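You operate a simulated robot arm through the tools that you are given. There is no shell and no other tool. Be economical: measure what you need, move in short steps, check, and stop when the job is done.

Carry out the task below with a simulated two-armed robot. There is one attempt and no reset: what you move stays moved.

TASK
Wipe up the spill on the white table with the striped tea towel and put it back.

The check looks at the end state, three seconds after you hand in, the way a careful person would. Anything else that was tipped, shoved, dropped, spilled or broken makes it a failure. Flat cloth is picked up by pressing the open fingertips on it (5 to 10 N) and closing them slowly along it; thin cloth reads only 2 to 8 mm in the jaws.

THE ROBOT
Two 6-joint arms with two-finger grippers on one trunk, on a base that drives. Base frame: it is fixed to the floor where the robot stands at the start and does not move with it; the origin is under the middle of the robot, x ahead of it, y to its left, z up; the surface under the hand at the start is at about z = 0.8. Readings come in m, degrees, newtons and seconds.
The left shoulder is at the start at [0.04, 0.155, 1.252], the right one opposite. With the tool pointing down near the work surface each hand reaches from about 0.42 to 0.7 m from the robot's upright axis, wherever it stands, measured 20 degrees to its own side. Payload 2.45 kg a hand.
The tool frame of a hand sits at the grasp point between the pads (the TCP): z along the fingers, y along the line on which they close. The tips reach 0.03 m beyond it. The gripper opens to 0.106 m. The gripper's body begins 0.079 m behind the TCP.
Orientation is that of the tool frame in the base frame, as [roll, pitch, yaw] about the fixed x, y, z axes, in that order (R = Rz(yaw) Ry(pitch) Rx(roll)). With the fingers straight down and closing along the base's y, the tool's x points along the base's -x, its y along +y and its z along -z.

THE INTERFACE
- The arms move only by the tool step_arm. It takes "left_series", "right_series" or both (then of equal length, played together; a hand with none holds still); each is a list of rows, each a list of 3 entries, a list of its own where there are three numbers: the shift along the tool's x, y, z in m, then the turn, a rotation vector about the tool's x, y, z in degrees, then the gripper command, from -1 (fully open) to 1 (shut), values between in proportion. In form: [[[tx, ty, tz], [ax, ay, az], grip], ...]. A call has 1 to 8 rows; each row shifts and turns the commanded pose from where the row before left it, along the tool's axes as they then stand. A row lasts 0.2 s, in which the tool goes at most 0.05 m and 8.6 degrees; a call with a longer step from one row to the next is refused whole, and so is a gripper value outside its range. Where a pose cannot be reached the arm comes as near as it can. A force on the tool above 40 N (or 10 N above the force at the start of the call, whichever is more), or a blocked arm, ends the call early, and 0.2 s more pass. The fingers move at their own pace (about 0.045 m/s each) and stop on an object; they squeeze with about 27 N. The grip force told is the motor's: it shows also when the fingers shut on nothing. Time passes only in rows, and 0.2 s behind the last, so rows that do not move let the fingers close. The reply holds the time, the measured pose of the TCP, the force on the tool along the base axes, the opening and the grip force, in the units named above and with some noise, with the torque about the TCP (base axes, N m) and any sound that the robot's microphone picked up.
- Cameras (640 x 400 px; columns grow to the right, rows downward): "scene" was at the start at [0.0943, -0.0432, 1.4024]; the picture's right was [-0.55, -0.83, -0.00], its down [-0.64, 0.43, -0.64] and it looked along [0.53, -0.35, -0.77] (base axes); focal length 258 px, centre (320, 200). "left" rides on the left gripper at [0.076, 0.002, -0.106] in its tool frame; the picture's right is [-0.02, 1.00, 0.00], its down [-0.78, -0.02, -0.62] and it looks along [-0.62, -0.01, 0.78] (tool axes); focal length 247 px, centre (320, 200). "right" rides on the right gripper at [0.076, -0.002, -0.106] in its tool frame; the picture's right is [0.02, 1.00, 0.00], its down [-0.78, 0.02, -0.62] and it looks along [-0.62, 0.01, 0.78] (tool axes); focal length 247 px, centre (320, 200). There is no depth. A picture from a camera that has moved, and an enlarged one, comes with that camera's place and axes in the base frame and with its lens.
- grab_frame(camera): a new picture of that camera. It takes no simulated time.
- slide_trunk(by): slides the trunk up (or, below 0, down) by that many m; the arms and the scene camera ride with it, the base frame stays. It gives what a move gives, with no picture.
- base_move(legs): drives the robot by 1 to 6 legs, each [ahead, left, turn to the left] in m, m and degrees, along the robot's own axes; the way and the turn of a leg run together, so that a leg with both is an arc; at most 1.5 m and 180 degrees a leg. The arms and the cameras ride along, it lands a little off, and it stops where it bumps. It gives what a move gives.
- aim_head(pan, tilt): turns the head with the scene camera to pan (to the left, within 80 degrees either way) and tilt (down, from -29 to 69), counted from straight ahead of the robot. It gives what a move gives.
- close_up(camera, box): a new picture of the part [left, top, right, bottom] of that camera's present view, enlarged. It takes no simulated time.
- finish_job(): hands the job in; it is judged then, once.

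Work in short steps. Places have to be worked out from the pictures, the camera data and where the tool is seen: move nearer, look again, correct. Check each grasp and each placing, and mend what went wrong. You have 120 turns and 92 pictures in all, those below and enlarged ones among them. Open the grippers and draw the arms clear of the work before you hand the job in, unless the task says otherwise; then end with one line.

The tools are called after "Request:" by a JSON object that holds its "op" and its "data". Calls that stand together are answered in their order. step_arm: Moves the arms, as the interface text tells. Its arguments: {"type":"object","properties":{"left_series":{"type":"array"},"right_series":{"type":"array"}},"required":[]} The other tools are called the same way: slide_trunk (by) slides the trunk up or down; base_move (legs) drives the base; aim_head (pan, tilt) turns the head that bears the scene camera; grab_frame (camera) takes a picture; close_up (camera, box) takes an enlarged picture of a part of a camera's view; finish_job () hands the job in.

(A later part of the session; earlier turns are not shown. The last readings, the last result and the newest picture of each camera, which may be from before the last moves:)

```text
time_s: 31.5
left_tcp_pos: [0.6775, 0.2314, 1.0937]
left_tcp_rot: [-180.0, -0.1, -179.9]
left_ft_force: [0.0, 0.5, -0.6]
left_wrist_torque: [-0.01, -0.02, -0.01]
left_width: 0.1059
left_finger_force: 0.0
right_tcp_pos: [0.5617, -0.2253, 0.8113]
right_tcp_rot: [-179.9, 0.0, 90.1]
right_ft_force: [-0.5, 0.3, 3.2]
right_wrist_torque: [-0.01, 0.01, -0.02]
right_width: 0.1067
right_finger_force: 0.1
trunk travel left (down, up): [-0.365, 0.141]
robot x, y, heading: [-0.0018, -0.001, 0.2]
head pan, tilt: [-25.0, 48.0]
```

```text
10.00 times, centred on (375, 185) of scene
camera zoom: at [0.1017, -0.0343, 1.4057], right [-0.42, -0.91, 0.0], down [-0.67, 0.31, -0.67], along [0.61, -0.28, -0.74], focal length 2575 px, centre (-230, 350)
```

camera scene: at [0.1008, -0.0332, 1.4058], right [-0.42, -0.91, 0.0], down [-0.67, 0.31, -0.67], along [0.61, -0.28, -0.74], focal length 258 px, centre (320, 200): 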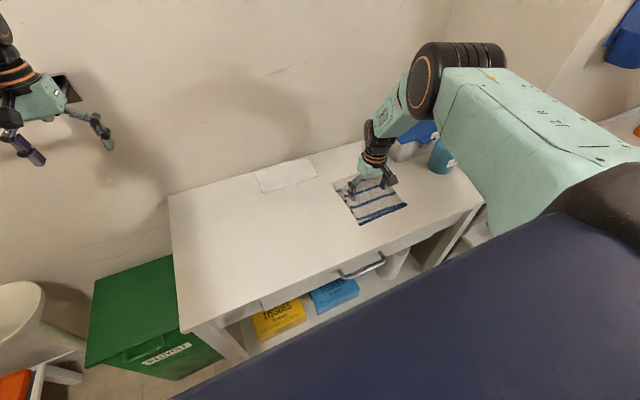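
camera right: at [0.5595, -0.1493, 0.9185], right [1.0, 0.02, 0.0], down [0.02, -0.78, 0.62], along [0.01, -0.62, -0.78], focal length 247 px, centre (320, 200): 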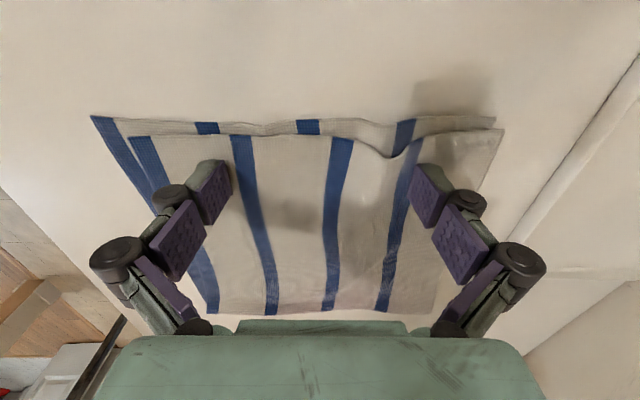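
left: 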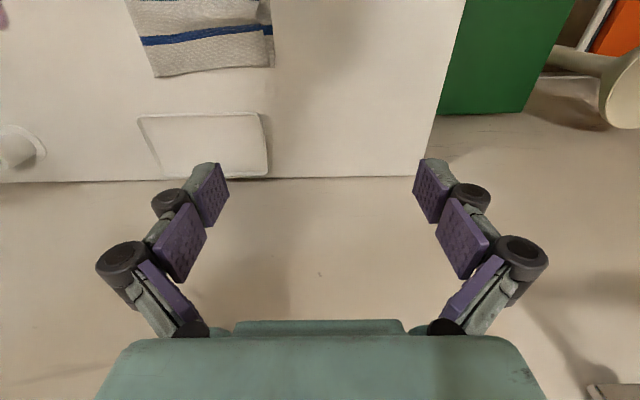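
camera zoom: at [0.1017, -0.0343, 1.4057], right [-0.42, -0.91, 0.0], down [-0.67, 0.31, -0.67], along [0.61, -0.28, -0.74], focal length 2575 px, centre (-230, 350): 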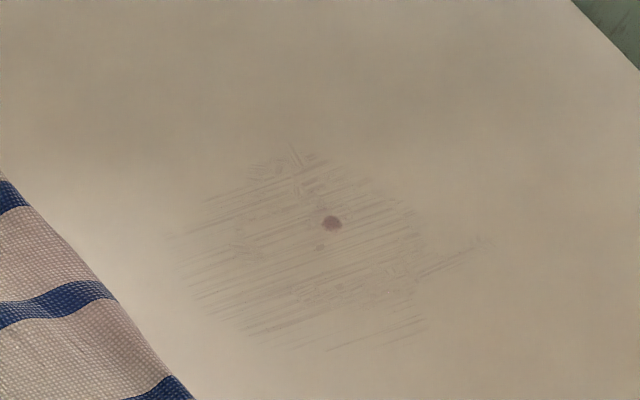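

A dot at about (0.587,-0.469) and a faint film over x 0.53–0.62, y -0.41 to -0.515 remain. I'll lift, turn the hand back, and take the towel over the area again in several parallel y-strokes at different x.

Request:
{"op": "step_arm", "data": {"right_series": [[[0, 0, -0.03], [0, 0, 0], -1], [[0, 0, -0.04], [0, 0, -8.2], -1], [[-0.02, 0, 0], [0, 0, -8.2], -1], [[-0.02, 0, 0], [0, 0, -8.2], -1], [[-0.02, 0, 0], [0, 0, -8.2], -1], [[0, 0, 0], [0, 0, -8.2], -1], [[0, 0, 0], [0, 0, -8.2], -1], [[0, 0, 0], [0, 0, -8.2], -1]]}}

Request:
{"op": "step_arm", "data": {"right_series": [[[0, 0, 0], [0, 0, -8.2], -1], [[0, 0, 0], [0, 0, -8.2], -1], [[0, 0, 0], [0, 0, -8.2], -1], [[0, 0, 0], [0, 0, -8.0], -1], [[0, 0, 0], [0, 0, 0], -1]]}}

Request:
{"op": "grab_frame", "data": {"camera": "right"}}

```text
time_s: 33.3
left_tcp_pos: [0.678, 0.2318, 1.0926]
left_tcp_rot: [180.0, 0.1, -179.9]
left_ft_force: [-0.1, -0.2, 1.0]
left_wrist_torque: [0.01, 0.02, 0.0]
left_width: 0.106
left_finger_force: 0.1
right_tcp_pos: [0.578, -0.2809, 0.8814]
right_tcp_rot: [-180.0, 0.1, 147.7]
right_ft_force: [-0.3, 0.4, 0.3]
right_wrist_torque: [0.03, -0.03, 0.01]
right_width: 0.1062
right_finger_force: 0.0
trunk travel left (down, up): [-0.365, 0.141]
robot x, y, heading: [0.002, 0.001, -0.1]
head pan, tilt: [-25.0, 48.0]
```

```text
time_s: 34.5
left_tcp_pos: [0.6777, 0.2317, 1.0915]
left_tcp_rot: [-179.9, -0.1, -179.9]
left_ft_force: [0.6, -0.6, -0.5]
left_wrist_torque: [-0.01, 0.0, 0.01]
left_width: 0.106
left_finger_force: 0.1
right_tcp_pos: [0.58, -0.2818, 0.882]
right_tcp_rot: [180.0, -0.1, -179.7]
right_ft_force: [-0.2, 0.0, -0.3]
right_wrist_torque: [0.01, 0.01, -0.02]
right_width: 0.106
right_finger_force: 0.1
trunk travel left (down, up): [-0.365, 0.141]
robot x, y, heading: [-0.0037, -0.002, 0.2]
head pan, tilt: [-25.0, 48.0]
```

```text
60 pictures are left
camera right: at [0.5018, -0.2844, 0.9876], right [-0.02, 1.0, 0.0], down [0.78, 0.02, 0.62], along [0.62, 0.01, -0.78], focal length 247 px, centre (320, 200)
```

right: 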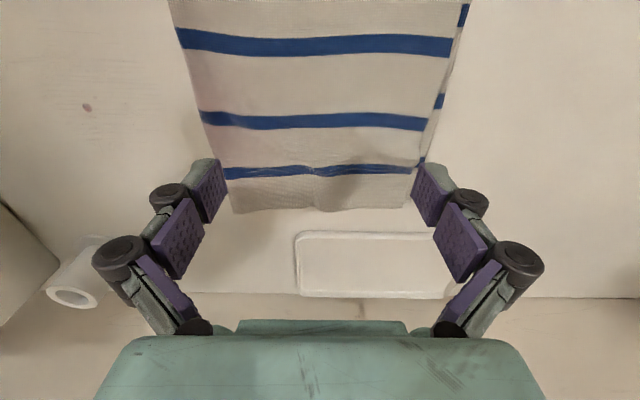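

The dot is at about (0.573,-0.472) by the wrist camera, and the towel spans y -0.385 to -0.195. I'll press at (0.57,-0.29) and slide the towel toward -y.

Request:
{"op": "step_arm", "data": {"right_series": [[[0.01, -0.008, 0.04], [0, 0, 0], -1], [[0, 0, 0.02], [0, 0, 0], -1], [[0, 0, 0.006], [0, 0, 0], -1], [[0, 0, 0.005], [0, 0, 0], -1], [[0, 0, 0], [0, 0, 0], -1]]}}

```text
time_s: 35.7
left_tcp_pos: [0.6775, 0.2322, 1.093]
left_tcp_rot: [-179.9, 0.0, -179.9]
left_ft_force: [-0.4, -0.1, 0.0]
left_wrist_torque: [0.01, -0.01, -0.01]
left_width: 0.1061
left_finger_force: 0.0
right_tcp_pos: [0.5682, -0.291, 0.8127]
right_tcp_rot: [-179.9, 0.2, -179.9]
right_ft_force: [-3.3, -0.5, 11.9]
right_wrist_torque: [-0.04, 0.04, -0.01]
right_width: 0.1062
right_finger_force: 0.2
trunk travel left (down, up): [-0.365, 0.141]
robot x, y, heading: [0.0029, 0.0004, -0.1]
head pan, tilt: [-25.0, 48.0]
```

Good, 12 N. I'll slide -y 19 cm in two calls.

Request:
{"op": "step_arm", "data": {"right_series": [[[0, -0.015, 0], [0, 0, 0], -1], [[0, -0.018, 0], [0, 0, 0], -1], [[0, -0.018, 0], [0, 0, 0], -1], [[0, -0.018, 0], [0, 0, 0], -1], [[0, -0.018, 0], [0, 0, 0], -1], [[0, -0.018, 0], [0, 0, 0], -1]]}}

Request:
{"op": "step_arm", "data": {"right_series": [[[0, -0.015, 0], [0, 0, 0], -1], [[0, -0.018, 0], [0, 0, 0], -1], [[0, -0.018, 0], [0, 0, 0], -1], [[0, -0.018, 0], [0, 0, 0], -1], [[0, -0.018, 0], [0, 0, 0], -1], [[0, 0, 0], [0, 0, 0], -1]]}}

Request:
{"op": "grab_frame", "data": {"camera": "right"}}

```text
time_s: 37.1
left_tcp_pos: [0.6769, 0.2313, 1.0938]
left_tcp_rot: [180.0, 0.0, -179.9]
left_ft_force: [0.2, -0.5, -0.2]
left_wrist_torque: [0.0, -0.01, 0.02]
left_width: 0.1063
left_finger_force: 0.0
right_tcp_pos: [0.5667, -0.3936, 0.8099]
right_tcp_rot: [-179.9, 0.1, -179.8]
right_ft_force: [0.9, 1.9, 12.3]
right_wrist_torque: [0.42, 0.0, -0.02]
right_width: 0.1071
right_finger_force: 0.6
trunk travel left (down, up): [-0.365, 0.141]
robot x, y, heading: [0.0024, 0.0015, -0.1]
head pan, tilt: [-25.0, 48.0]
```

```text
time_s: 38.5
left_tcp_pos: [0.6777, 0.2319, 1.0926]
left_tcp_rot: [-179.9, 0.1, -179.9]
left_ft_force: [0.6, 0.2, -0.3]
left_wrist_torque: [-0.01, 0.0, 0.03]
left_width: 0.106
left_finger_force: 0.1
right_tcp_pos: [0.5679, -0.4806, 0.8121]
right_tcp_rot: [-179.9, 0.1, -179.9]
right_ft_force: [-0.2, 0.9, 8.8]
right_wrist_torque: [0.55, 0.0, -0.01]
right_width: 0.1063
right_finger_force: 0.0
trunk travel left (down, up): [-0.365, 0.141]
robot x, y, heading: [-0.0013, 0.0014, -0.1]
head pan, tilt: [-25.0, 48.0]
```

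```text
59 pictures are left
camera right: at [0.4919, -0.4835, 0.9181], right [-0.02, 1.0, 0.0], down [0.78, 0.02, 0.62], along [0.62, 0.01, -0.78], focal length 247 px, centre (320, 200)
```

right: 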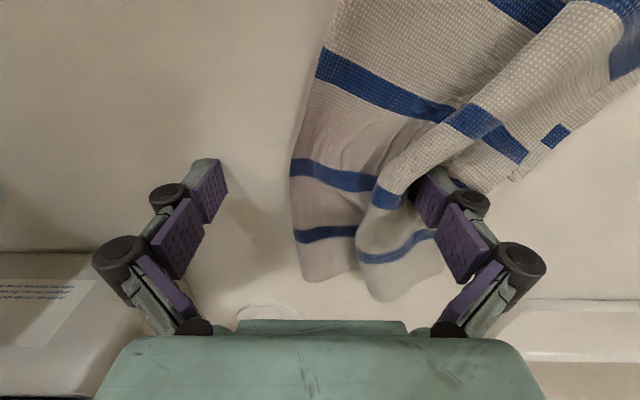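

The -y finger slid off the cloth and it rucked. I'll lift and look at the cloth and the spot.

Request:
{"op": "step_arm", "data": {"right_series": [[[0, 0, -0.02], [0, 0, 0], -1], [[0, 0, -0.04], [0, 0, 0], -1], [[0.02, 0.02, -0.035], [0, 0, 0], -1], [[0.03, 0.02, -0.025], [0, 0, 0], -1], [[0.04, 0.02, 0], [0, 0, 0], -1], [[0, 0, 0], [0, 0, 0], -1]]}}

Request:
{"op": "grab_frame", "data": {"camera": "right"}}

Request:
{"op": "close_up", "data": {"camera": "scene", "box": [280, 120, 480, 245]}}

```text
time_s: 39.9
left_tcp_pos: [0.679, 0.2315, 1.0919]
left_tcp_rot: [-180.0, -0.2, -179.9]
left_ft_force: [-0.2, -0.2, 0.2]
left_wrist_torque: [0.04, 0.02, 0.01]
left_width: 0.1058
left_finger_force: 0.1
right_tcp_pos: [0.4784, -0.4225, 0.9304]
right_tcp_rot: [-180.0, 0.0, -179.9]
right_ft_force: [-0.6, 0.2, 0.2]
right_wrist_torque: [-0.01, 0.01, -0.02]
right_width: 0.106
right_finger_force: 0.2
trunk travel left (down, up): [-0.365, 0.141]
robot x, y, heading: [-0.0022, -0.0003, 0.2]
head pan, tilt: [-25.0, 48.0]
```

```text
58 pictures are left
camera right: at [0.4017, -0.4259, 1.037], right [-0.02, 1.0, 0.0], down [0.78, 0.02, 0.62], along [0.62, 0.01, -0.78], focal length 247 px, centre (320, 200)
```

right: 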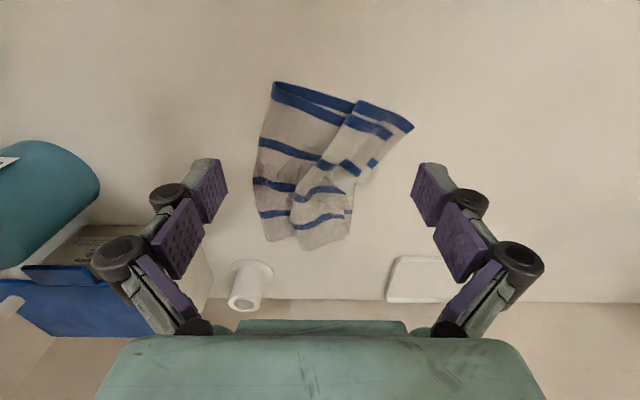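

```text
3.20 times, centred on (380, 182) of scene
camera zoom: at [0.1032, -0.0336, 1.4056], right [-0.42, -0.91, 0.0], down [-0.67, 0.31, -0.67], along [0.61, -0.28, -0.74], focal length 824 px, centre (128, 256)
```

zoom: 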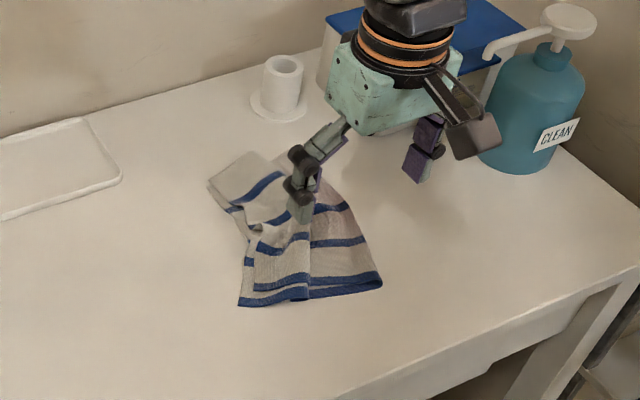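

The towel still covers the spot, and its bunched folds make a thick pad. I'll bring the fingers nearly together, press there, and rub in short strokes.

Request:
{"op": "step_arm", "data": {"right_series": [[[-0.035, -0.015, 0.02], [0, 0, 0], 0.6], [[-0.035, -0.015, 0.02], [0, 0, 0], 0.6], [[-0.015, -0.013, 0.02], [0, 0, 0], 0.6], [[0, 0, 0.02], [0, 0, 0], 0.6], [[0, 0, 0.015], [0, 0, 0], 0.6], [[0, 0, 0.01], [0, 0, 0], 0.6], [[0, 0, 0.006], [0, 0, 0], 0.6], [[0, 0, 0], [0, 0, 0], 0.6]]}}

Request:
{"op": "grab_frame", "data": {"camera": "right"}}

```text
time_s: 41.5
left_tcp_pos: [0.6776, 0.2309, 1.0936]
left_tcp_rot: [180.0, -0.1, -180.0]
left_ft_force: [1.6, -1.3, 0.3]
left_wrist_torque: [0.04, 0.06, -0.01]
left_width: 0.1059
left_finger_force: 0.0
right_tcp_pos: [0.5731, -0.4644, 0.8294]
right_tcp_rot: [-179.8, 1.2, -179.8]
right_ft_force: [-10.6, 6.8, 42.0]
right_wrist_torque: [0.45, 0.46, 0.09]
right_width: 0.0056
right_finger_force: 6.4
trunk travel left (down, up): [-0.365, 0.141]
robot x, y, heading: [0.0021, -0.0022, -0.4]
head pan, tilt: [-25.0, 48.0]
stopped in row 8 (right hand): the force on the tool passed its limit at 48 N (the readings are from after the stop); the commanded pose is now the measured one
```

```text
56 pictures are left
camera right: at [0.4939, -0.4669, 0.9358], right [-0.02, 1.0, 0.0], down [0.77, 0.02, 0.64], along [0.64, 0.01, -0.77], focal length 247 px, centre (320, 200)
```

right: 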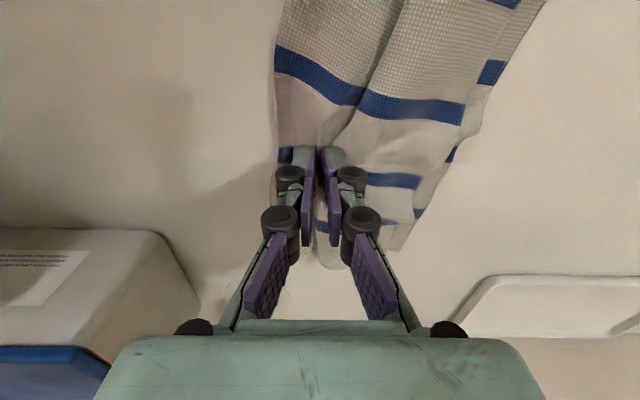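

Closed fingertips reach lower than open ones, so contact force is 42 N here. I'll ease up about 3 mm and then stroke along y.

Request:
{"op": "step_arm", "data": {"right_series": [[[0, 0, -0.003], [0, 0, 0], 0.6], [[0, 0, 0], [0, 0, 0], 0.6]]}}

```text
time_s: 42.1
left_tcp_pos: [0.6765, 0.2328, 1.0939]
left_tcp_rot: [-179.8, 0.1, -179.9]
left_ft_force: [-1.1, 1.0, 0.9]
left_wrist_torque: [-0.01, 0.0, -0.02]
left_width: 0.1059
left_finger_force: 0.0
right_tcp_pos: [0.5693, -0.4648, 0.8297]
right_tcp_rot: [-179.7, 1.1, -179.9]
right_ft_force: [5.6, -1.5, 17.9]
right_wrist_torque: [-0.13, -0.16, 0.05]
right_width: 0.0231
right_finger_force: 2.3
trunk travel left (down, up): [-0.365, 0.141]
robot x, y, heading: [0.0002, 0.0019, -0.1]
head pan, tilt: [-25.0, 48.0]
```

Request:
{"op": "step_arm", "data": {"right_series": [[[0, -0.015, -0.001], [0, 0, 0], 0.6], [[0, -0.01, 0], [0, 0, 0], 0.6], [[0, 0.015, 0], [0, 0, 0], 0.6], [[0, 0.015, 0], [0, 0, 0], 0.6], [[0, 0.01, 0], [0, 0, 0], 0.6], [[0, -0.015, 0], [0, 0, 0], 0.6], [[0, -0.015, 0], [0, 0, 0], 0.6], [[0, 0, 0], [0, 0, 0], 0.6]]}}

Request:
{"op": "grab_frame", "data": {"camera": "right"}}

```text
time_s: 43.9
left_tcp_pos: [0.6759, 0.2341, 1.094]
left_tcp_rot: [-179.8, 0.1, -179.8]
left_ft_force: [0.3, 0.8, 0.2]
left_wrist_torque: [0.03, -0.02, -0.01]
left_width: 0.1059
left_finger_force: 0.0
right_tcp_pos: [0.5686, -0.4789, 0.8321]
right_tcp_rot: [-179.8, 1.0, -179.9]
right_ft_force: [-0.5, 9.2, 25.7]
right_wrist_torque: [0.76, -0.01, 0.04]
right_width: 0.0205
right_finger_force: 5.0
trunk travel left (down, up): [-0.365, 0.141]
robot x, y, heading: [-0.0022, 0.0039, -0.2]
head pan, tilt: [-25.0, 48.0]
```

```text
55 pictures are left
camera right: at [0.4905, -0.4807, 0.9376], right [-0.02, 1.0, 0.0], down [0.77, 0.02, 0.64], along [0.64, 0.01, -0.77], focal length 247 px, centre (320, 200)
```

right: 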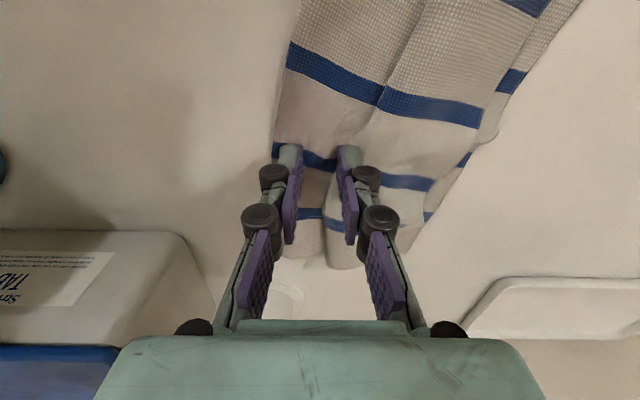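

The cloth moves with the pad. I'll do a few more strokes at shifted x positions, with slightly lighter pressure.

Request:
{"op": "step_arm", "data": {"right_series": [[[0, 0.015, -0.001], [0, 0, 0], 0.6], [[0, 0.01, 0], [0, 0, 0], 0.6], [[-0.02, 0, 0], [0, 0, 0], 0.6], [[0, -0.015, 0], [0, 0, 0], 0.6], [[0, -0.015, 0], [0, 0, 0], 0.6], [[0, 0.015, 0], [0, 0, 0], 0.6], [[0, 0.015, 0], [0, 0, 0], 0.6], [[0.02, 0, 0], [0, 0, 0], 0.6]]}}

Request:
{"op": "step_arm", "data": {"right_series": [[[0.02, 0, 0], [0, 0, 0], 0.6], [[0.01, 0, 0], [0, 0, 0], 0.6], [[0, -0.015, 0], [0, 0, 0], 0.6], [[0, -0.015, 0], [0, 0, 0], 0.6], [[0, 0.015, 0], [0, 0, 0], 0.6], [[0, 0.015, 0], [0, 0, 0], 0.6], [[-0.02, 0, 0], [0, 0, 0], 0.6], [[0, 0, -0.03], [0, 0, 0], -0.5]]}}

Request:
{"op": "grab_frame", "data": {"camera": "right"}}

Request:
{"op": "close_up", "data": {"camera": "scene", "box": [280, 120, 480, 245]}}

```text
time_s: 45.7
left_tcp_pos: [0.6777, 0.2322, 1.0927]
left_tcp_rot: [-180.0, 0.0, -180.0]
left_ft_force: [0.9, -0.5, 0.3]
left_wrist_torque: [0.01, -0.02, 0.01]
left_width: 0.106
left_finger_force: 0.0
right_tcp_pos: [0.5709, -0.4539, 0.8316]
right_tcp_rot: [-179.9, 1.0, -179.9]
right_ft_force: [4.9, -0.6, 11.6]
right_wrist_torque: [-0.05, -0.1, 0.01]
right_width: 0.0219
right_finger_force: 0.0
trunk travel left (down, up): [-0.365, 0.141]
robot x, y, heading: [-0.0011, 0.0004, 0.2]
head pan, tilt: [-25.0, 48.0]
```

```text
time_s: 47.5
left_tcp_pos: [0.6802, 0.2299, 1.092]
left_tcp_rot: [179.9, 0.0, -179.9]
left_ft_force: [1.2, 0.7, 0.3]
left_wrist_torque: [0.01, 0.04, -0.03]
left_width: 0.106
left_finger_force: 0.1
right_tcp_pos: [0.5599, -0.4541, 0.8575]
right_tcp_rot: [-180.0, 0.4, -179.8]
right_ft_force: [0.2, -0.4, -0.6]
right_wrist_torque: [0.06, 0.01, 0.0]
right_width: 0.0536
right_finger_force: 0.2
trunk travel left (down, up): [-0.365, 0.141]
robot x, y, heading: [-0.0008, 0.0014, -0.2]
head pan, tilt: [-25.0, 48.0]
```

```text
54 pictures are left
camera right: at [0.4824, -0.4575, 0.9635], right [-0.02, 1.0, 0.0], down [0.78, 0.02, 0.63], along [0.63, 0.02, -0.78], focal length 247 px, centre (320, 200)
```

right: 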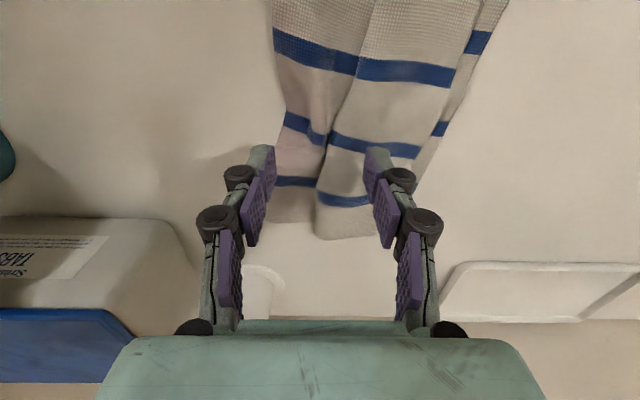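

```text
3.20 times, centred on (380, 182) of scene
camera zoom: at [0.1047, -0.0356, 1.4052], right [-0.42, -0.91, 0.0], down [-0.68, 0.32, -0.67], along [0.6, -0.28, -0.74], focal length 824 px, centre (128, 256)
```

zoom: 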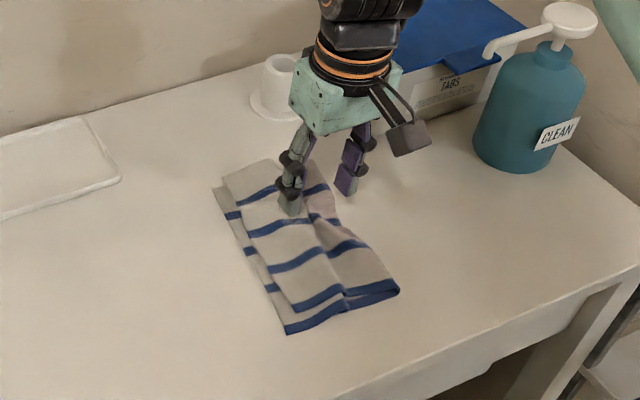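

Now I'll turn the hand 90° again, press on the towel's +y edge, and drag it back flat.

Request:
{"op": "step_arm", "data": {"right_series": [[[0, 0.02, -0.035], [0, 0, 8.2], -1], [[0, 0.02, -0.035], [0, 0, 8.2], -1], [[0, 0.02, 0], [0, 0, 8.2], -1], [[0, 0, 0], [0, 0, 8.2], -1], [[0, 0, 0], [0, 0, 8.2], -1], [[0, 0, 0], [0, 0, 8.2], -1], [[0, 0, 0], [0, 0, 8.2], -1], [[0, 0, 0], [0, 0, 8.2], -1]]}}

Request:
{"op": "step_arm", "data": {"right_series": [[[0, 0, 0], [0, 0, 8.2], -1], [[0, 0, 0], [0, 0, 8.2], -1], [[0, 0, 0], [0, 0, 8.0], -1], [[0, 0, 0], [0, 0, 0], -1]]}}

Request:
{"op": "grab_frame", "data": {"camera": "right"}}

```text
time_s: 49.3
left_tcp_pos: [0.6784, 0.2309, 1.0921]
left_tcp_rot: [180.0, -0.1, -179.9]
left_ft_force: [1.2, 0.4, -0.2]
left_wrist_torque: [-0.03, 0.0, -0.05]
left_width: 0.1059
left_finger_force: 0.0
right_tcp_pos: [0.5665, -0.3965, 0.929]
right_tcp_rot: [179.3, 0.4, 114.3]
right_ft_force: [-0.8, 1.5, -0.3]
right_wrist_torque: [0.01, -0.02, -0.02]
right_width: 0.1061
right_finger_force: 0.2
trunk travel left (down, up): [-0.365, 0.141]
robot x, y, heading: [0.0012, 0.0009, 0.1]
head pan, tilt: [-25.0, 48.0]
```

```text
time_s: 50.3
left_tcp_pos: [0.6774, 0.2318, 1.0921]
left_tcp_rot: [-180.0, 0.0, -179.8]
left_ft_force: [-0.6, -0.6, -1.1]
left_wrist_torque: [0.0, 0.0, -0.02]
left_width: 0.1059
left_finger_force: 0.0
right_tcp_pos: [0.5665, -0.3961, 0.9299]
right_tcp_rot: [179.2, 0.2, 90.0]
right_ft_force: [0.4, 0.3, 0.7]
right_wrist_torque: [-0.04, 0.02, 0.0]
right_width: 0.1064
right_finger_force: 0.0
trunk travel left (down, up): [-0.365, 0.141]
robot x, y, heading: [-0.0001, 0.0036, 0.4]
head pan, tilt: [-25.0, 48.0]
```

```text
52 pictures are left
camera right: at [0.563, -0.3199, 1.0366], right [1.0, 0.02, 0.01], down [0.01, -0.78, 0.62], along [0.02, -0.62, -0.78], focal length 247 px, centre (320, 200)
```

right: 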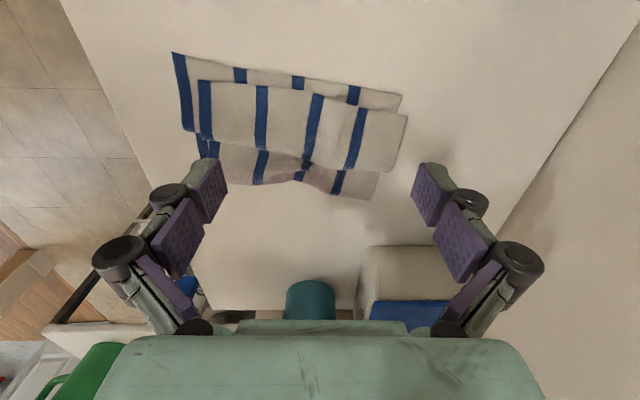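

The top layer's +y edge runs from (0.451,-0.378) to (0.658,-0.408). I'll press 2 cm inside it with 8° of yaw, near (0.558,-0.414).

Request:
{"op": "step_arm", "data": {"right_series": [[[-0.018, -0.008, 0.02], [0, 0, 8.2], -1], [[0, 0, 0.04], [0, 0, 0], -1], [[0, 0, 0.035], [0, 0, 0], -1], [[0, 0, 0.015], [0, 0, 0], -1], [[0, 0, 0.005], [0, 0, 0], -1], [[0, 0, 0.003], [0, 0, 0], -1], [[0, 0, 0], [0, 0, 0], -1]]}}

Request:
{"op": "grab_frame", "data": {"camera": "right"}}

```text
time_s: 51.9
left_tcp_pos: [0.6768, 0.2309, 1.0945]
left_tcp_rot: [180.0, 0.1, -180.0]
left_ft_force: [-0.3, -0.4, 0.1]
left_wrist_torque: [0.06, -0.02, 0.01]
left_width: 0.1062
left_finger_force: 0.2
right_tcp_pos: [0.559, -0.4141, 0.8136]
right_tcp_rot: [179.2, 0.0, 82.0]
right_ft_force: [-3.7, 0.7, 13.0]
right_wrist_torque: [-0.02, 0.78, -0.04]
right_width: 0.1065
right_finger_force: 0.7
trunk travel left (down, up): [-0.365, 0.141]
robot x, y, heading: [-0.0016, -0.0014, 0.3]
head pan, tilt: [-25.0, 48.0]
```

```text
51 pictures are left
camera right: at [0.5661, -0.3386, 0.9205], right [0.99, -0.12, 0.02], down [-0.1, -0.78, 0.62], along [-0.06, -0.62, -0.78], focal length 247 px, centre (320, 200)
```

right: 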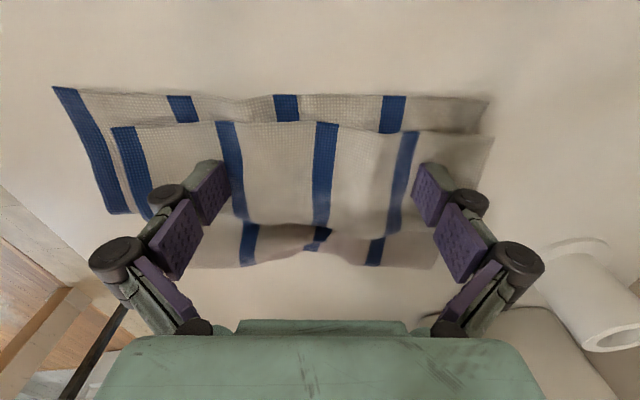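

The load sits on the front finger only, from a 0.8° tilt. I'll level it, then drag +y with un-yawing.

Request:
{"op": "step_arm", "data": {"right_series": [[[0, 0, 0], [0.8, 0, 0], -1], [[0.01, -0.001, 0], [0, 0, -2], -1], [[0.012, -0.001, 0], [0, 0, -2], -1], [[0.012, -0.001, 0], [0, 0, -2.2], -1], [[0.012, 0, 0], [0, 0, -2], -1], [[0.014, 0, 0], [0, 0, 0], -1], [[0, 0, 0], [0, 0, 0], -1]]}}

Request:
{"op": "grab_frame", "data": {"camera": "right"}}

```text
time_s: 53.5
left_tcp_pos: [0.6775, 0.2324, 1.093]
left_tcp_rot: [180.0, -0.1, -179.9]
left_ft_force: [-0.2, -0.4, 0.1]
left_wrist_torque: [0.01, -0.05, 0.01]
left_width: 0.106
left_finger_force: 0.0
right_tcp_pos: [0.561, -0.3546, 0.8125]
right_tcp_rot: [180.0, 0.0, 90.1]
right_ft_force: [-0.6, 0.6, 3.3]
right_wrist_torque: [-0.01, -0.05, 0.03]
right_width: 0.1065
right_finger_force: 0.0
trunk travel left (down, up): [-0.365, 0.141]
robot x, y, heading: [-0.0021, -0.0009, 0.1]
head pan, tilt: [-25.0, 48.0]
```

```text
50 pictures are left
camera right: at [0.5596, -0.2789, 0.9195], right [1.0, 0.02, 0.0], down [0.02, -0.78, 0.62], along [0.01, -0.62, -0.78], focal length 247 px, centre (320, 200)
```

right: 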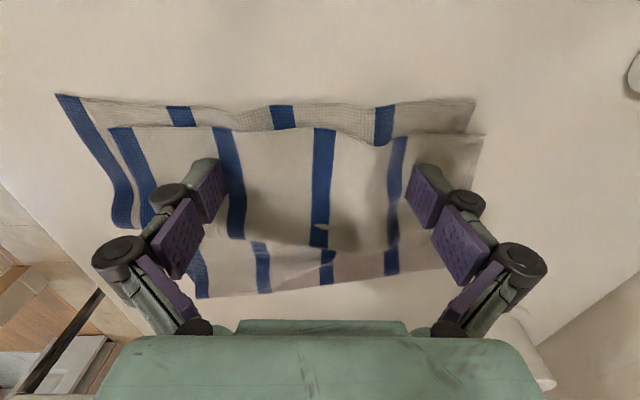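

It follows. I'll continue +y and then look at the spot and the towel.

Request:
{"op": "step_arm", "data": {"right_series": [[[0.015, 0, 0.0007], [0, 0, 0], -1], [[0.018, 0, 0], [0, 0, 0], -1], [[0.018, 0, 0], [0, 0, 0], -1], [[0.018, 0, 0], [0, 0, 0], -1], [[0.018, 0, 0], [0, 0, 0], -1], [[0.018, 0, 0], [0, 0, 0], -1], [[0.015, 0, 0], [0, 0, 0], -1], [[0, 0, 0], [0, 0, 0], -1]]}}

Request:
{"op": "grab_frame", "data": {"camera": "right"}}

Request:
{"op": "close_up", "data": {"camera": "scene", "box": [300, 140, 440, 230]}}

```text
time_s: 55.3
left_tcp_pos: [0.6769, 0.2305, 1.0927]
left_tcp_rot: [180.0, 0.0, -179.9]
left_ft_force: [-0.4, -0.5, 0.3]
left_wrist_torque: [-0.01, 0.02, -0.01]
left_width: 0.1062
left_finger_force: 0.0
right_tcp_pos: [0.5594, -0.2342, 0.8129]
right_tcp_rot: [180.0, 0.0, 90.1]
right_ft_force: [0.4, -0.6, 4.6]
right_wrist_torque: [0.0, -0.04, -0.01]
right_width: 0.1067
right_finger_force: 0.1
trunk travel left (down, up): [-0.365, 0.141]
robot x, y, heading: [0.0031, -0.0014, -0.0]
head pan, tilt: [-25.0, 48.0]
```

```text
49 pictures are left
camera right: at [0.5575, -0.1576, 0.9193], right [1.0, 0.02, 0.0], down [0.02, -0.78, 0.62], along [0.01, -0.62, -0.78], focal length 247 px, centre (320, 200)
```

right: 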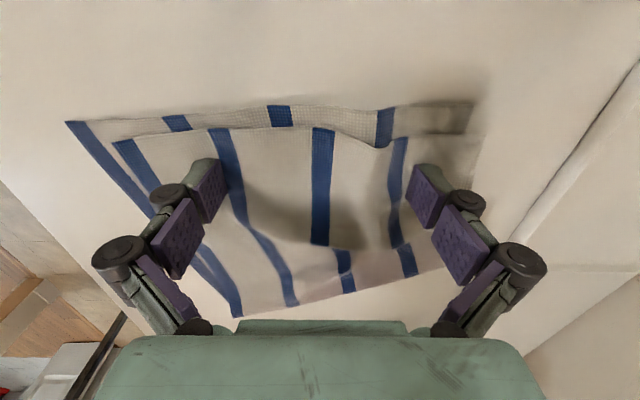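

```text
4.44 times, centred on (370, 185) of scene
camera zoom: at [0.1018, -0.0342, 1.4057], right [-0.42, -0.91, 0.0], down [-0.67, 0.31, -0.67], along [0.61, -0.28, -0.74], focal length 1144 px, centre (98, 267)
```

zoom: 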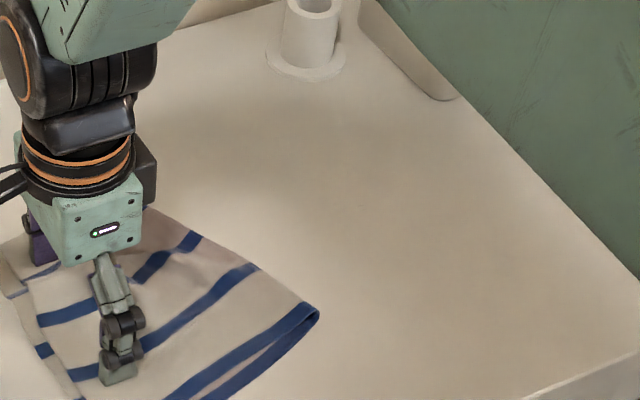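

The spot looks clean. I'll confirm with a stronger zoom.

Request:
{"op": "close_up", "data": {"camera": "scene", "box": [345, 165, 405, 205]}}

```text
10.00 times, centred on (375, 185) of scene
camera zoom: at [0.1018, -0.0342, 1.4057], right [-0.42, -0.91, 0.0], down [-0.67, 0.31, -0.67], along [0.61, -0.28, -0.74], focal length 2575 px, centre (-230, 350)
```

zoom: 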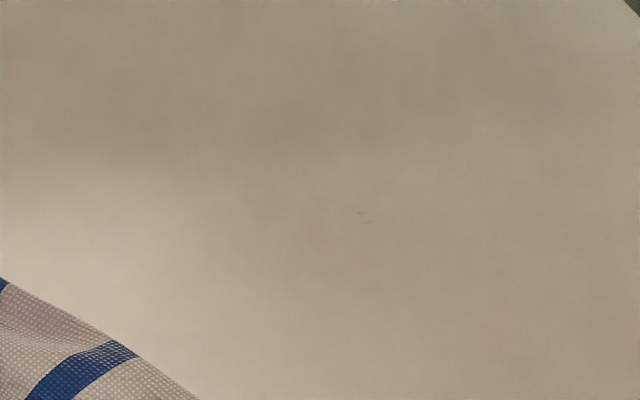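

Clean apart from imperceptible flecks. I'll lift to see how the towel lies before placing it back.

Request:
{"op": "step_arm", "data": {"right_series": [[[0, 0, -0.03], [0, 0, 0], -1], [[0, 0, -0.045], [0, 0, 0], -1], [[0.02, 0, -0.04], [0, 0, 0], -1], [[0.04, 0, -0.02], [0, 0, 0], -1], [[0.04, 0, 0], [0, 0, 0], -1], [[0, 0, 0], [0, 0, 0], -1]]}}

Request:
{"op": "grab_frame", "data": {"camera": "right"}}

Request:
{"op": "close_up", "data": {"camera": "scene", "box": [230, 140, 430, 265]}}

```text
time_s: 56.7
left_tcp_pos: [0.6787, 0.2299, 1.0918]
left_tcp_rot: [179.9, 0.0, -179.9]
left_ft_force: [-0.3, 0.2, 0.3]
left_wrist_torque: [0.04, -0.01, -0.02]
left_width: 0.1059
left_finger_force: 0.0
right_tcp_pos: [0.5606, -0.135, 0.9426]
right_tcp_rot: [-180.0, -0.1, 90.1]
right_ft_force: [0.3, -0.1, 0.5]
right_wrist_torque: [0.01, 0.02, -0.02]
right_width: 0.1058
right_finger_force: 0.1
trunk travel left (down, up): [-0.365, 0.141]
robot x, y, heading: [-0.0001, 0.0015, -0.1]
head pan, tilt: [-25.0, 48.0]
```

```text
46 pictures are left
camera right: at [0.559, -0.0595, 1.0492], right [1.0, 0.02, 0.0], down [0.02, -0.78, 0.62], along [0.01, -0.62, -0.78], focal length 247 px, centre (320, 200)
```

right: 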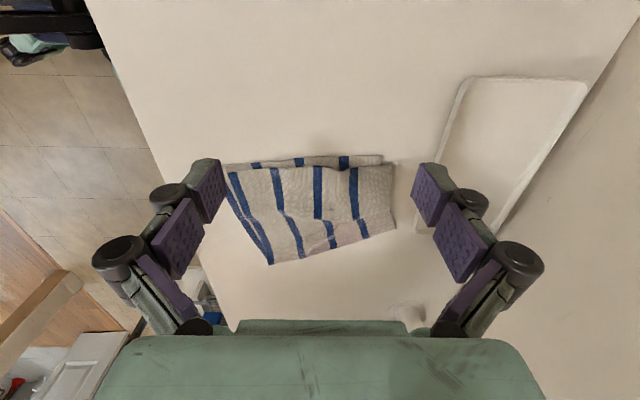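

```text
3.20 times, centred on (330, 202) of scene
camera zoom: at [0.1019, -0.0357, 1.4056], right [-0.42, -0.91, 0.0], down [-0.67, 0.32, -0.67], along [0.61, -0.28, -0.74], focal length 824 px, centre (288, 192)
```

zoom: 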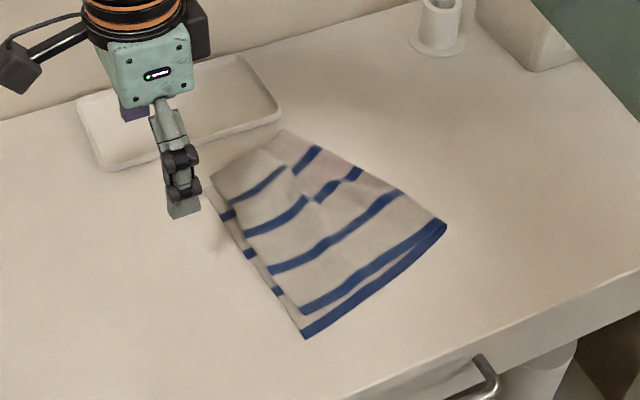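

The +y edge is straight along x at y≈-0.21, but the back half has a lapped ruck. I'll press a nearly closed pad on the fold side of that lap, near (0.645,-0.315), and pull gently to -y to open it.

Request:
{"op": "step_arm", "data": {"right_series": [[[-0.04, 0.02, 0], [0, 0, 0], 0.6], [[-0.04, 0.02, 0], [0, 0, 0], 0.6], [[-0.04, 0.02, 0], [0, 0, 0], 0.6], [[-0.04, 0.02, 0.02], [0, 0, 0], 0.6], [[-0.02, 0.005, 0.03], [0, 0, 0], 0.6], [[0, 0, 0.03], [0, 0, 0], 0.6], [[0, 0, 0.02], [0, 0, 0], 0.6], [[0, 0, 0], [0, 0, 0], 0.6]]}}

Request:
{"op": "grab_frame", "data": {"camera": "right"}}

```text
time_s: 58.5
left_tcp_pos: [0.6772, 0.2295, 1.0928]
left_tcp_rot: [180.0, 0.0, -179.9]
left_ft_force: [-0.2, 0.0, -0.1]
left_wrist_torque: [-0.02, -0.01, 0.02]
left_width: 0.1061
left_finger_force: 0.0
right_tcp_pos: [0.645, -0.3149, 0.8453]
right_tcp_rot: [-180.0, -0.1, 90.1]
right_ft_force: [0.5, -0.4, -1.2]
right_wrist_torque: [0.0, -0.01, -0.03]
right_width: 0.0212
right_finger_force: 0.1
trunk travel left (down, up): [-0.365, 0.141]
robot x, y, heading: [0.0019, 0.0024, 0.2]
head pan, tilt: [-25.0, 48.0]
```

```text
44 pictures are left
camera right: at [0.6442, -0.2395, 0.9519], right [1.0, 0.02, 0.0], down [0.02, -0.78, 0.62], along [0.01, -0.62, -0.78], focal length 247 px, centre (320, 200)
```

right: 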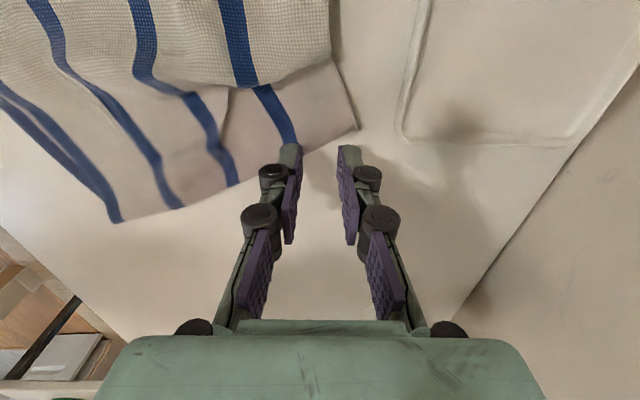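

The target strip (between lap and fold edge) is at about (0.63,-0.296). I'll shift there and press.

Request:
{"op": "step_arm", "data": {"right_series": [[[0.019, -0.015, 0], [0, 0, 0], 0.6], [[0, 0, 0.009], [0, 0, 0], 0.6], [[0, 0, 0.005], [0, 0, 0], 0.6], [[0, 0, 0], [0, 0, 0], 0.6]]}}

```text
time_s: 59.5
left_tcp_pos: [0.677, 0.2317, 1.092]
left_tcp_rot: [-179.9, 0.0, -179.9]
left_ft_force: [0.7, 0.1, -0.2]
left_wrist_torque: [-0.05, -0.01, 0.0]
left_width: 0.106
left_finger_force: 0.0
right_tcp_pos: [0.6314, -0.2935, 0.8334]
right_tcp_rot: [180.0, -0.1, 90.1]
right_ft_force: [0.3, -0.7, 0.5]
right_wrist_torque: [-0.02, 0.02, -0.02]
right_width: 0.021
right_finger_force: 0.0
trunk travel left (down, up): [-0.365, 0.141]
robot x, y, heading: [0.0008, 0.0009, -0.1]
head pan, tilt: [-25.0, 48.0]
```

Request:
{"op": "step_arm", "data": {"right_series": [[[0, 0, 0.0025], [0, 0, 0], 0.6], [[0, 0, 0.0015], [0, 0, 0], 0.6], [[-0.01, 0, 0], [0, 0, 0], 0.6], [[-0.012, 0.001, 0], [0, 0, 0], 0.6], [[-0.012, 0.001, 0], [0, 0, 0], 0.6], [[0, 0, 0], [0, 0, 0], 0.6]]}}

Request:
{"op": "grab_frame", "data": {"camera": "right"}}

```text
time_s: 60.9
left_tcp_pos: [0.6752, 0.2329, 1.0939]
left_tcp_rot: [-179.9, 0.0, -180.0]
left_ft_force: [0.3, -0.4, -0.8]
left_wrist_torque: [0.0, 0.02, 0.01]
left_width: 0.106
left_finger_force: 0.0
right_tcp_pos: [0.6311, -0.3296, 0.8309]
right_tcp_rot: [179.8, 0.1, 90.2]
right_ft_force: [-0.3, 4.9, 20.2]
right_wrist_torque: [0.21, 0.08, -0.04]
right_width: 0.0219
right_finger_force: 0.1
trunk travel left (down, up): [-0.365, 0.141]
robot x, y, heading: [0.0016, -0.0032, -0.1]
head pan, tilt: [-25.0, 48.0]
```

```text
43 pictures are left
camera right: at [0.6299, -0.2529, 0.9379], right [1.0, 0.02, 0.0], down [0.02, -0.78, 0.62], along [0.02, -0.62, -0.78], focal length 247 px, centre (320, 200)
```

right: 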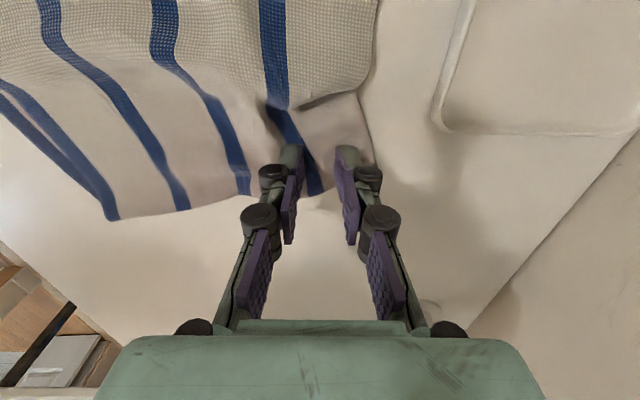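

The lap is opening. I'll pull another 4.5 cm.

Request:
{"op": "step_arm", "data": {"right_series": [[[-0.012, 0.001, -0.0007], [0, 0, 0], 0.6], [[-0.012, 0.001, 0], [0, 0, 0], 0.6], [[-0.012, 0.001, 0], [0, 0, 0], 0.6], [[-0.01, 0, 0], [0, 0, 0], 0.6], [[0, 0, 0], [0, 0, 0], 0.6]]}}

Request:
{"op": "grab_frame", "data": {"camera": "right"}}

Request:
{"op": "close_up", "data": {"camera": "scene", "box": [230, 140, 430, 265]}}

```text
time_s: 62.1
left_tcp_pos: [0.6774, 0.2319, 1.0931]
left_tcp_rot: [-179.9, 0.0, -179.9]
left_ft_force: [0.0, 0.3, 1.3]
left_wrist_torque: [-0.01, 0.0, 0.03]
left_width: 0.1059
left_finger_force: 0.0
right_tcp_pos: [0.629, -0.3722, 0.8301]
right_tcp_rot: [-179.9, 0.1, 90.0]
right_ft_force: [1.3, 2.2, 10.9]
right_wrist_torque: [0.1, -0.05, -0.02]
right_width: 0.0219
right_finger_force: 0.0
right hand out of reach, approached as far as the arm can: row 3
trunk travel left (down, up): [-0.365, 0.141]
robot x, y, heading: [0.0007, -0.0013, -0.2]
head pan, tilt: [-25.0, 48.0]
```

```text
42 pictures are left
camera right: at [0.6277, -0.2964, 0.9375], right [1.0, 0.02, 0.0], down [0.02, -0.78, 0.62], along [0.02, -0.62, -0.78], focal length 247 px, centre (320, 200)
```

right: 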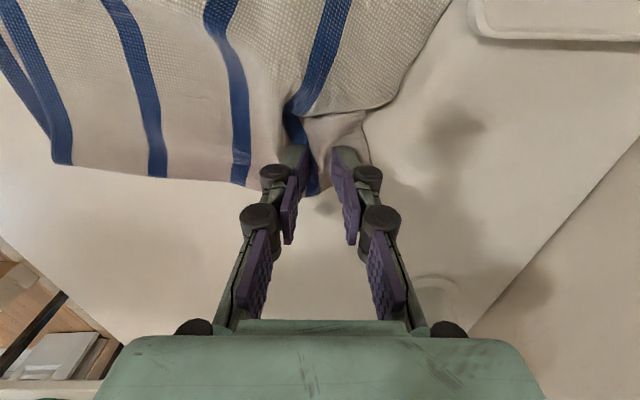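

```text
3.20 times, centred on (330, 202) of scene
camera zoom: at [0.1009, -0.0326, 1.4058], right [-0.42, -0.91, 0.0], down [-0.67, 0.31, -0.67], along [0.61, -0.28, -0.74], focal length 824 px, centre (288, 192)
```

zoom: 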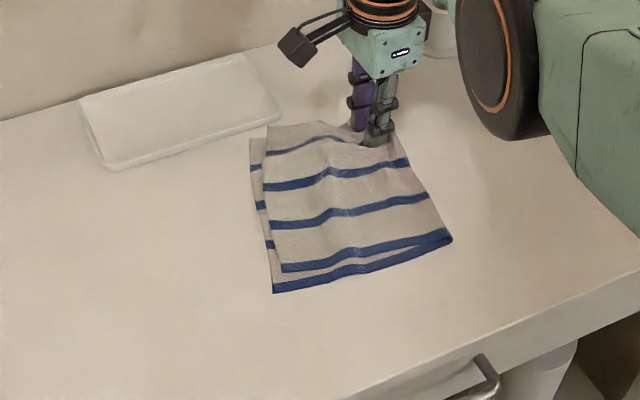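

The lap mostly opened, and the towel turned about 17°. I'll lift, yaw 17°, and press 2 cm inside its +y edge near (0.605,-0.272), to drag it home while straightening.

Request:
{"op": "step_arm", "data": {"right_series": [[[0, 0, -0.03], [0, 0, 0], -0.5], [[0, 0, -0.04], [0, 0, 0], -1], [[0.04, -0.01, 0], [0, 0, 0], -1], [[0.04, -0.01, 0], [0, 0, 0], -1], [[0.02, -0.004, 0], [0, 0, 8.5], -1], [[0, 0, 0], [0, 0, 8.5], -1], [[0, 0, 0], [0, 0, 0], -1]]}}

Request:
{"op": "grab_frame", "data": {"camera": "right"}}

```text
time_s: 63.7
left_tcp_pos: [0.6793, 0.232, 1.0911]
left_tcp_rot: [180.0, -0.2, -179.9]
left_ft_force: [-0.6, 0.4, -0.5]
left_wrist_torque: [-0.06, 0.03, -0.01]
left_width: 0.1061
left_finger_force: 0.0
right_tcp_pos: [0.6095, -0.2715, 0.8972]
right_tcp_rot: [-179.8, 0.0, 73.1]
right_ft_force: [0.8, 0.3, -0.1]
right_wrist_torque: [0.04, 0.03, 0.0]
right_width: 0.1061
right_finger_force: 0.2
trunk travel left (down, up): [-0.365, 0.141]
robot x, y, heading: [0.0012, -0.0013, 0.2]
head pan, tilt: [-25.0, 48.0]
```

```text
40 pictures are left
camera right: at [0.6309, -0.199, 1.0058], right [0.96, -0.27, 0.0], down [-0.21, -0.75, 0.62], along [-0.17, -0.6, -0.78], focal length 247 px, centre (320, 200)
```

right: 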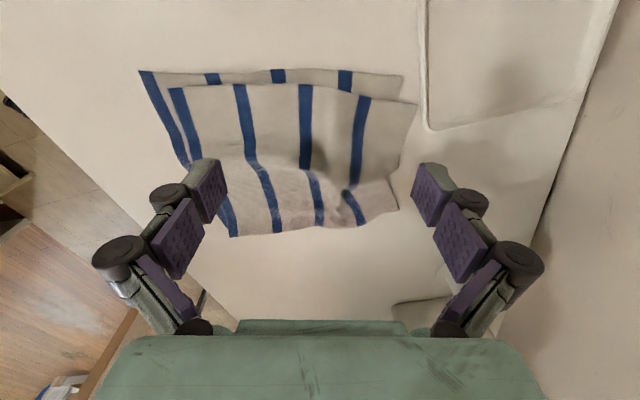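

The fingers line up with the edge. I'll shift 2 cm toward the towel's centre, press down, and check the force.

Request:
{"op": "step_arm", "data": {"right_series": [[[-0.006, -0.02, 0.03], [0, 0, 0], -1], [[0, 0, 0.035], [0, 0, 0], -1], [[0, 0, 0.012], [0, 0, 0], -1], [[0, 0, 0.005], [0, 0, 0], -1], [[0, 0, 0.0035], [0, 0, 0], -1], [[0, 0, 0], [0, 0, 0], -1]]}}

```text
time_s: 65.1
left_tcp_pos: [0.6793, 0.2307, 1.0928]
left_tcp_rot: [180.0, -0.2, -179.9]
left_ft_force: [0.7, 0.7, 0.0]
left_wrist_torque: [0.02, 0.01, 0.01]
left_width: 0.1062
left_finger_force: 0.0
right_tcp_pos: [0.5885, -0.2725, 0.8131]
right_tcp_rot: [179.9, 0.0, 73.0]
right_ft_force: [0.1, 0.7, 0.3]
right_wrist_torque: [-0.03, -0.03, 0.0]
right_width: 0.1062
right_finger_force: 0.0
trunk travel left (down, up): [-0.365, 0.141]
robot x, y, heading: [-0.0009, 0.0034, 0.4]
head pan, tilt: [-25.0, 48.0]
```

Request:
{"op": "step_arm", "data": {"right_series": [[[0, 0, 0.002], [0, 0, 0], -1], [[0.01, -0.0083, 0.0005], [0, 0, -2.8], -1], [[0.0104, -0.0077, 0], [0, 0, -2.8], -1], [[0.0108, -0.0072, 0], [0, 0, -2.8], -1], [[0.0111, -0.0067, 0], [0, 0, -2.9], -1], [[0.0114, -0.0062, 0], [0, 0, -2.9], -1], [[0.0117, -0.0056, 0], [0, 0, -2.8], -1], [[0, 0, 0], [0, 0, 0], -1]]}}

Request:
{"op": "grab_frame", "data": {"camera": "right"}}

Request:
{"op": "close_up", "data": {"camera": "scene", "box": [230, 140, 430, 265]}}

```text
time_s: 66.9
left_tcp_pos: [0.6778, 0.2306, 1.0938]
left_tcp_rot: [-179.9, 0.1, -179.8]
left_ft_force: [-0.2, -0.4, -0.6]
left_wrist_torque: [0.0, 0.01, 0.0]
left_width: 0.1062
left_finger_force: 0.0
right_tcp_pos: [0.5579, -0.2005, 0.812]
right_tcp_rot: [179.9, 0.0, 90.1]
right_ft_force: [0.5, -1.1, 8.7]
right_wrist_torque: [-0.01, -0.18, -0.01]
right_width: 0.1064
right_finger_force: 0.1
trunk travel left (down, up): [-0.365, 0.141]
robot x, y, heading: [0.0019, -0.001, -0.1]
head pan, tilt: [-25.0, 48.0]
```

```text
39 pictures are left
camera right: at [0.5561, -0.1245, 0.919], right [1.0, 0.02, 0.0], down [0.02, -0.78, 0.62], along [0.02, -0.62, -0.78], focal length 247 px, centre (320, 200)
```

right: 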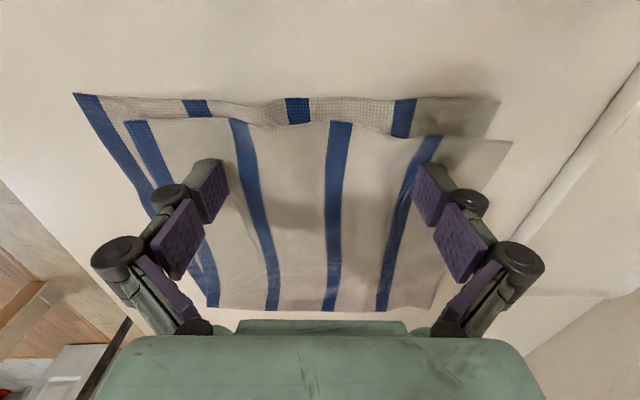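

```text
3.20 times, centred on (330, 202) of scene
camera zoom: at [0.1015, -0.034, 1.4057], right [-0.42, -0.91, 0.0], down [-0.67, 0.31, -0.67], along [0.61, -0.28, -0.74], focal length 824 px, centre (288, 192)
```

zoom: 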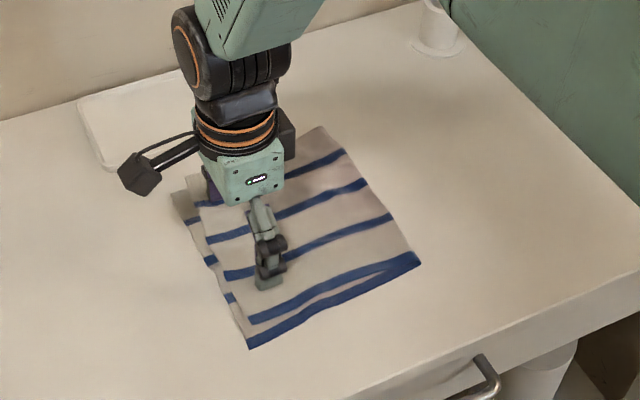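

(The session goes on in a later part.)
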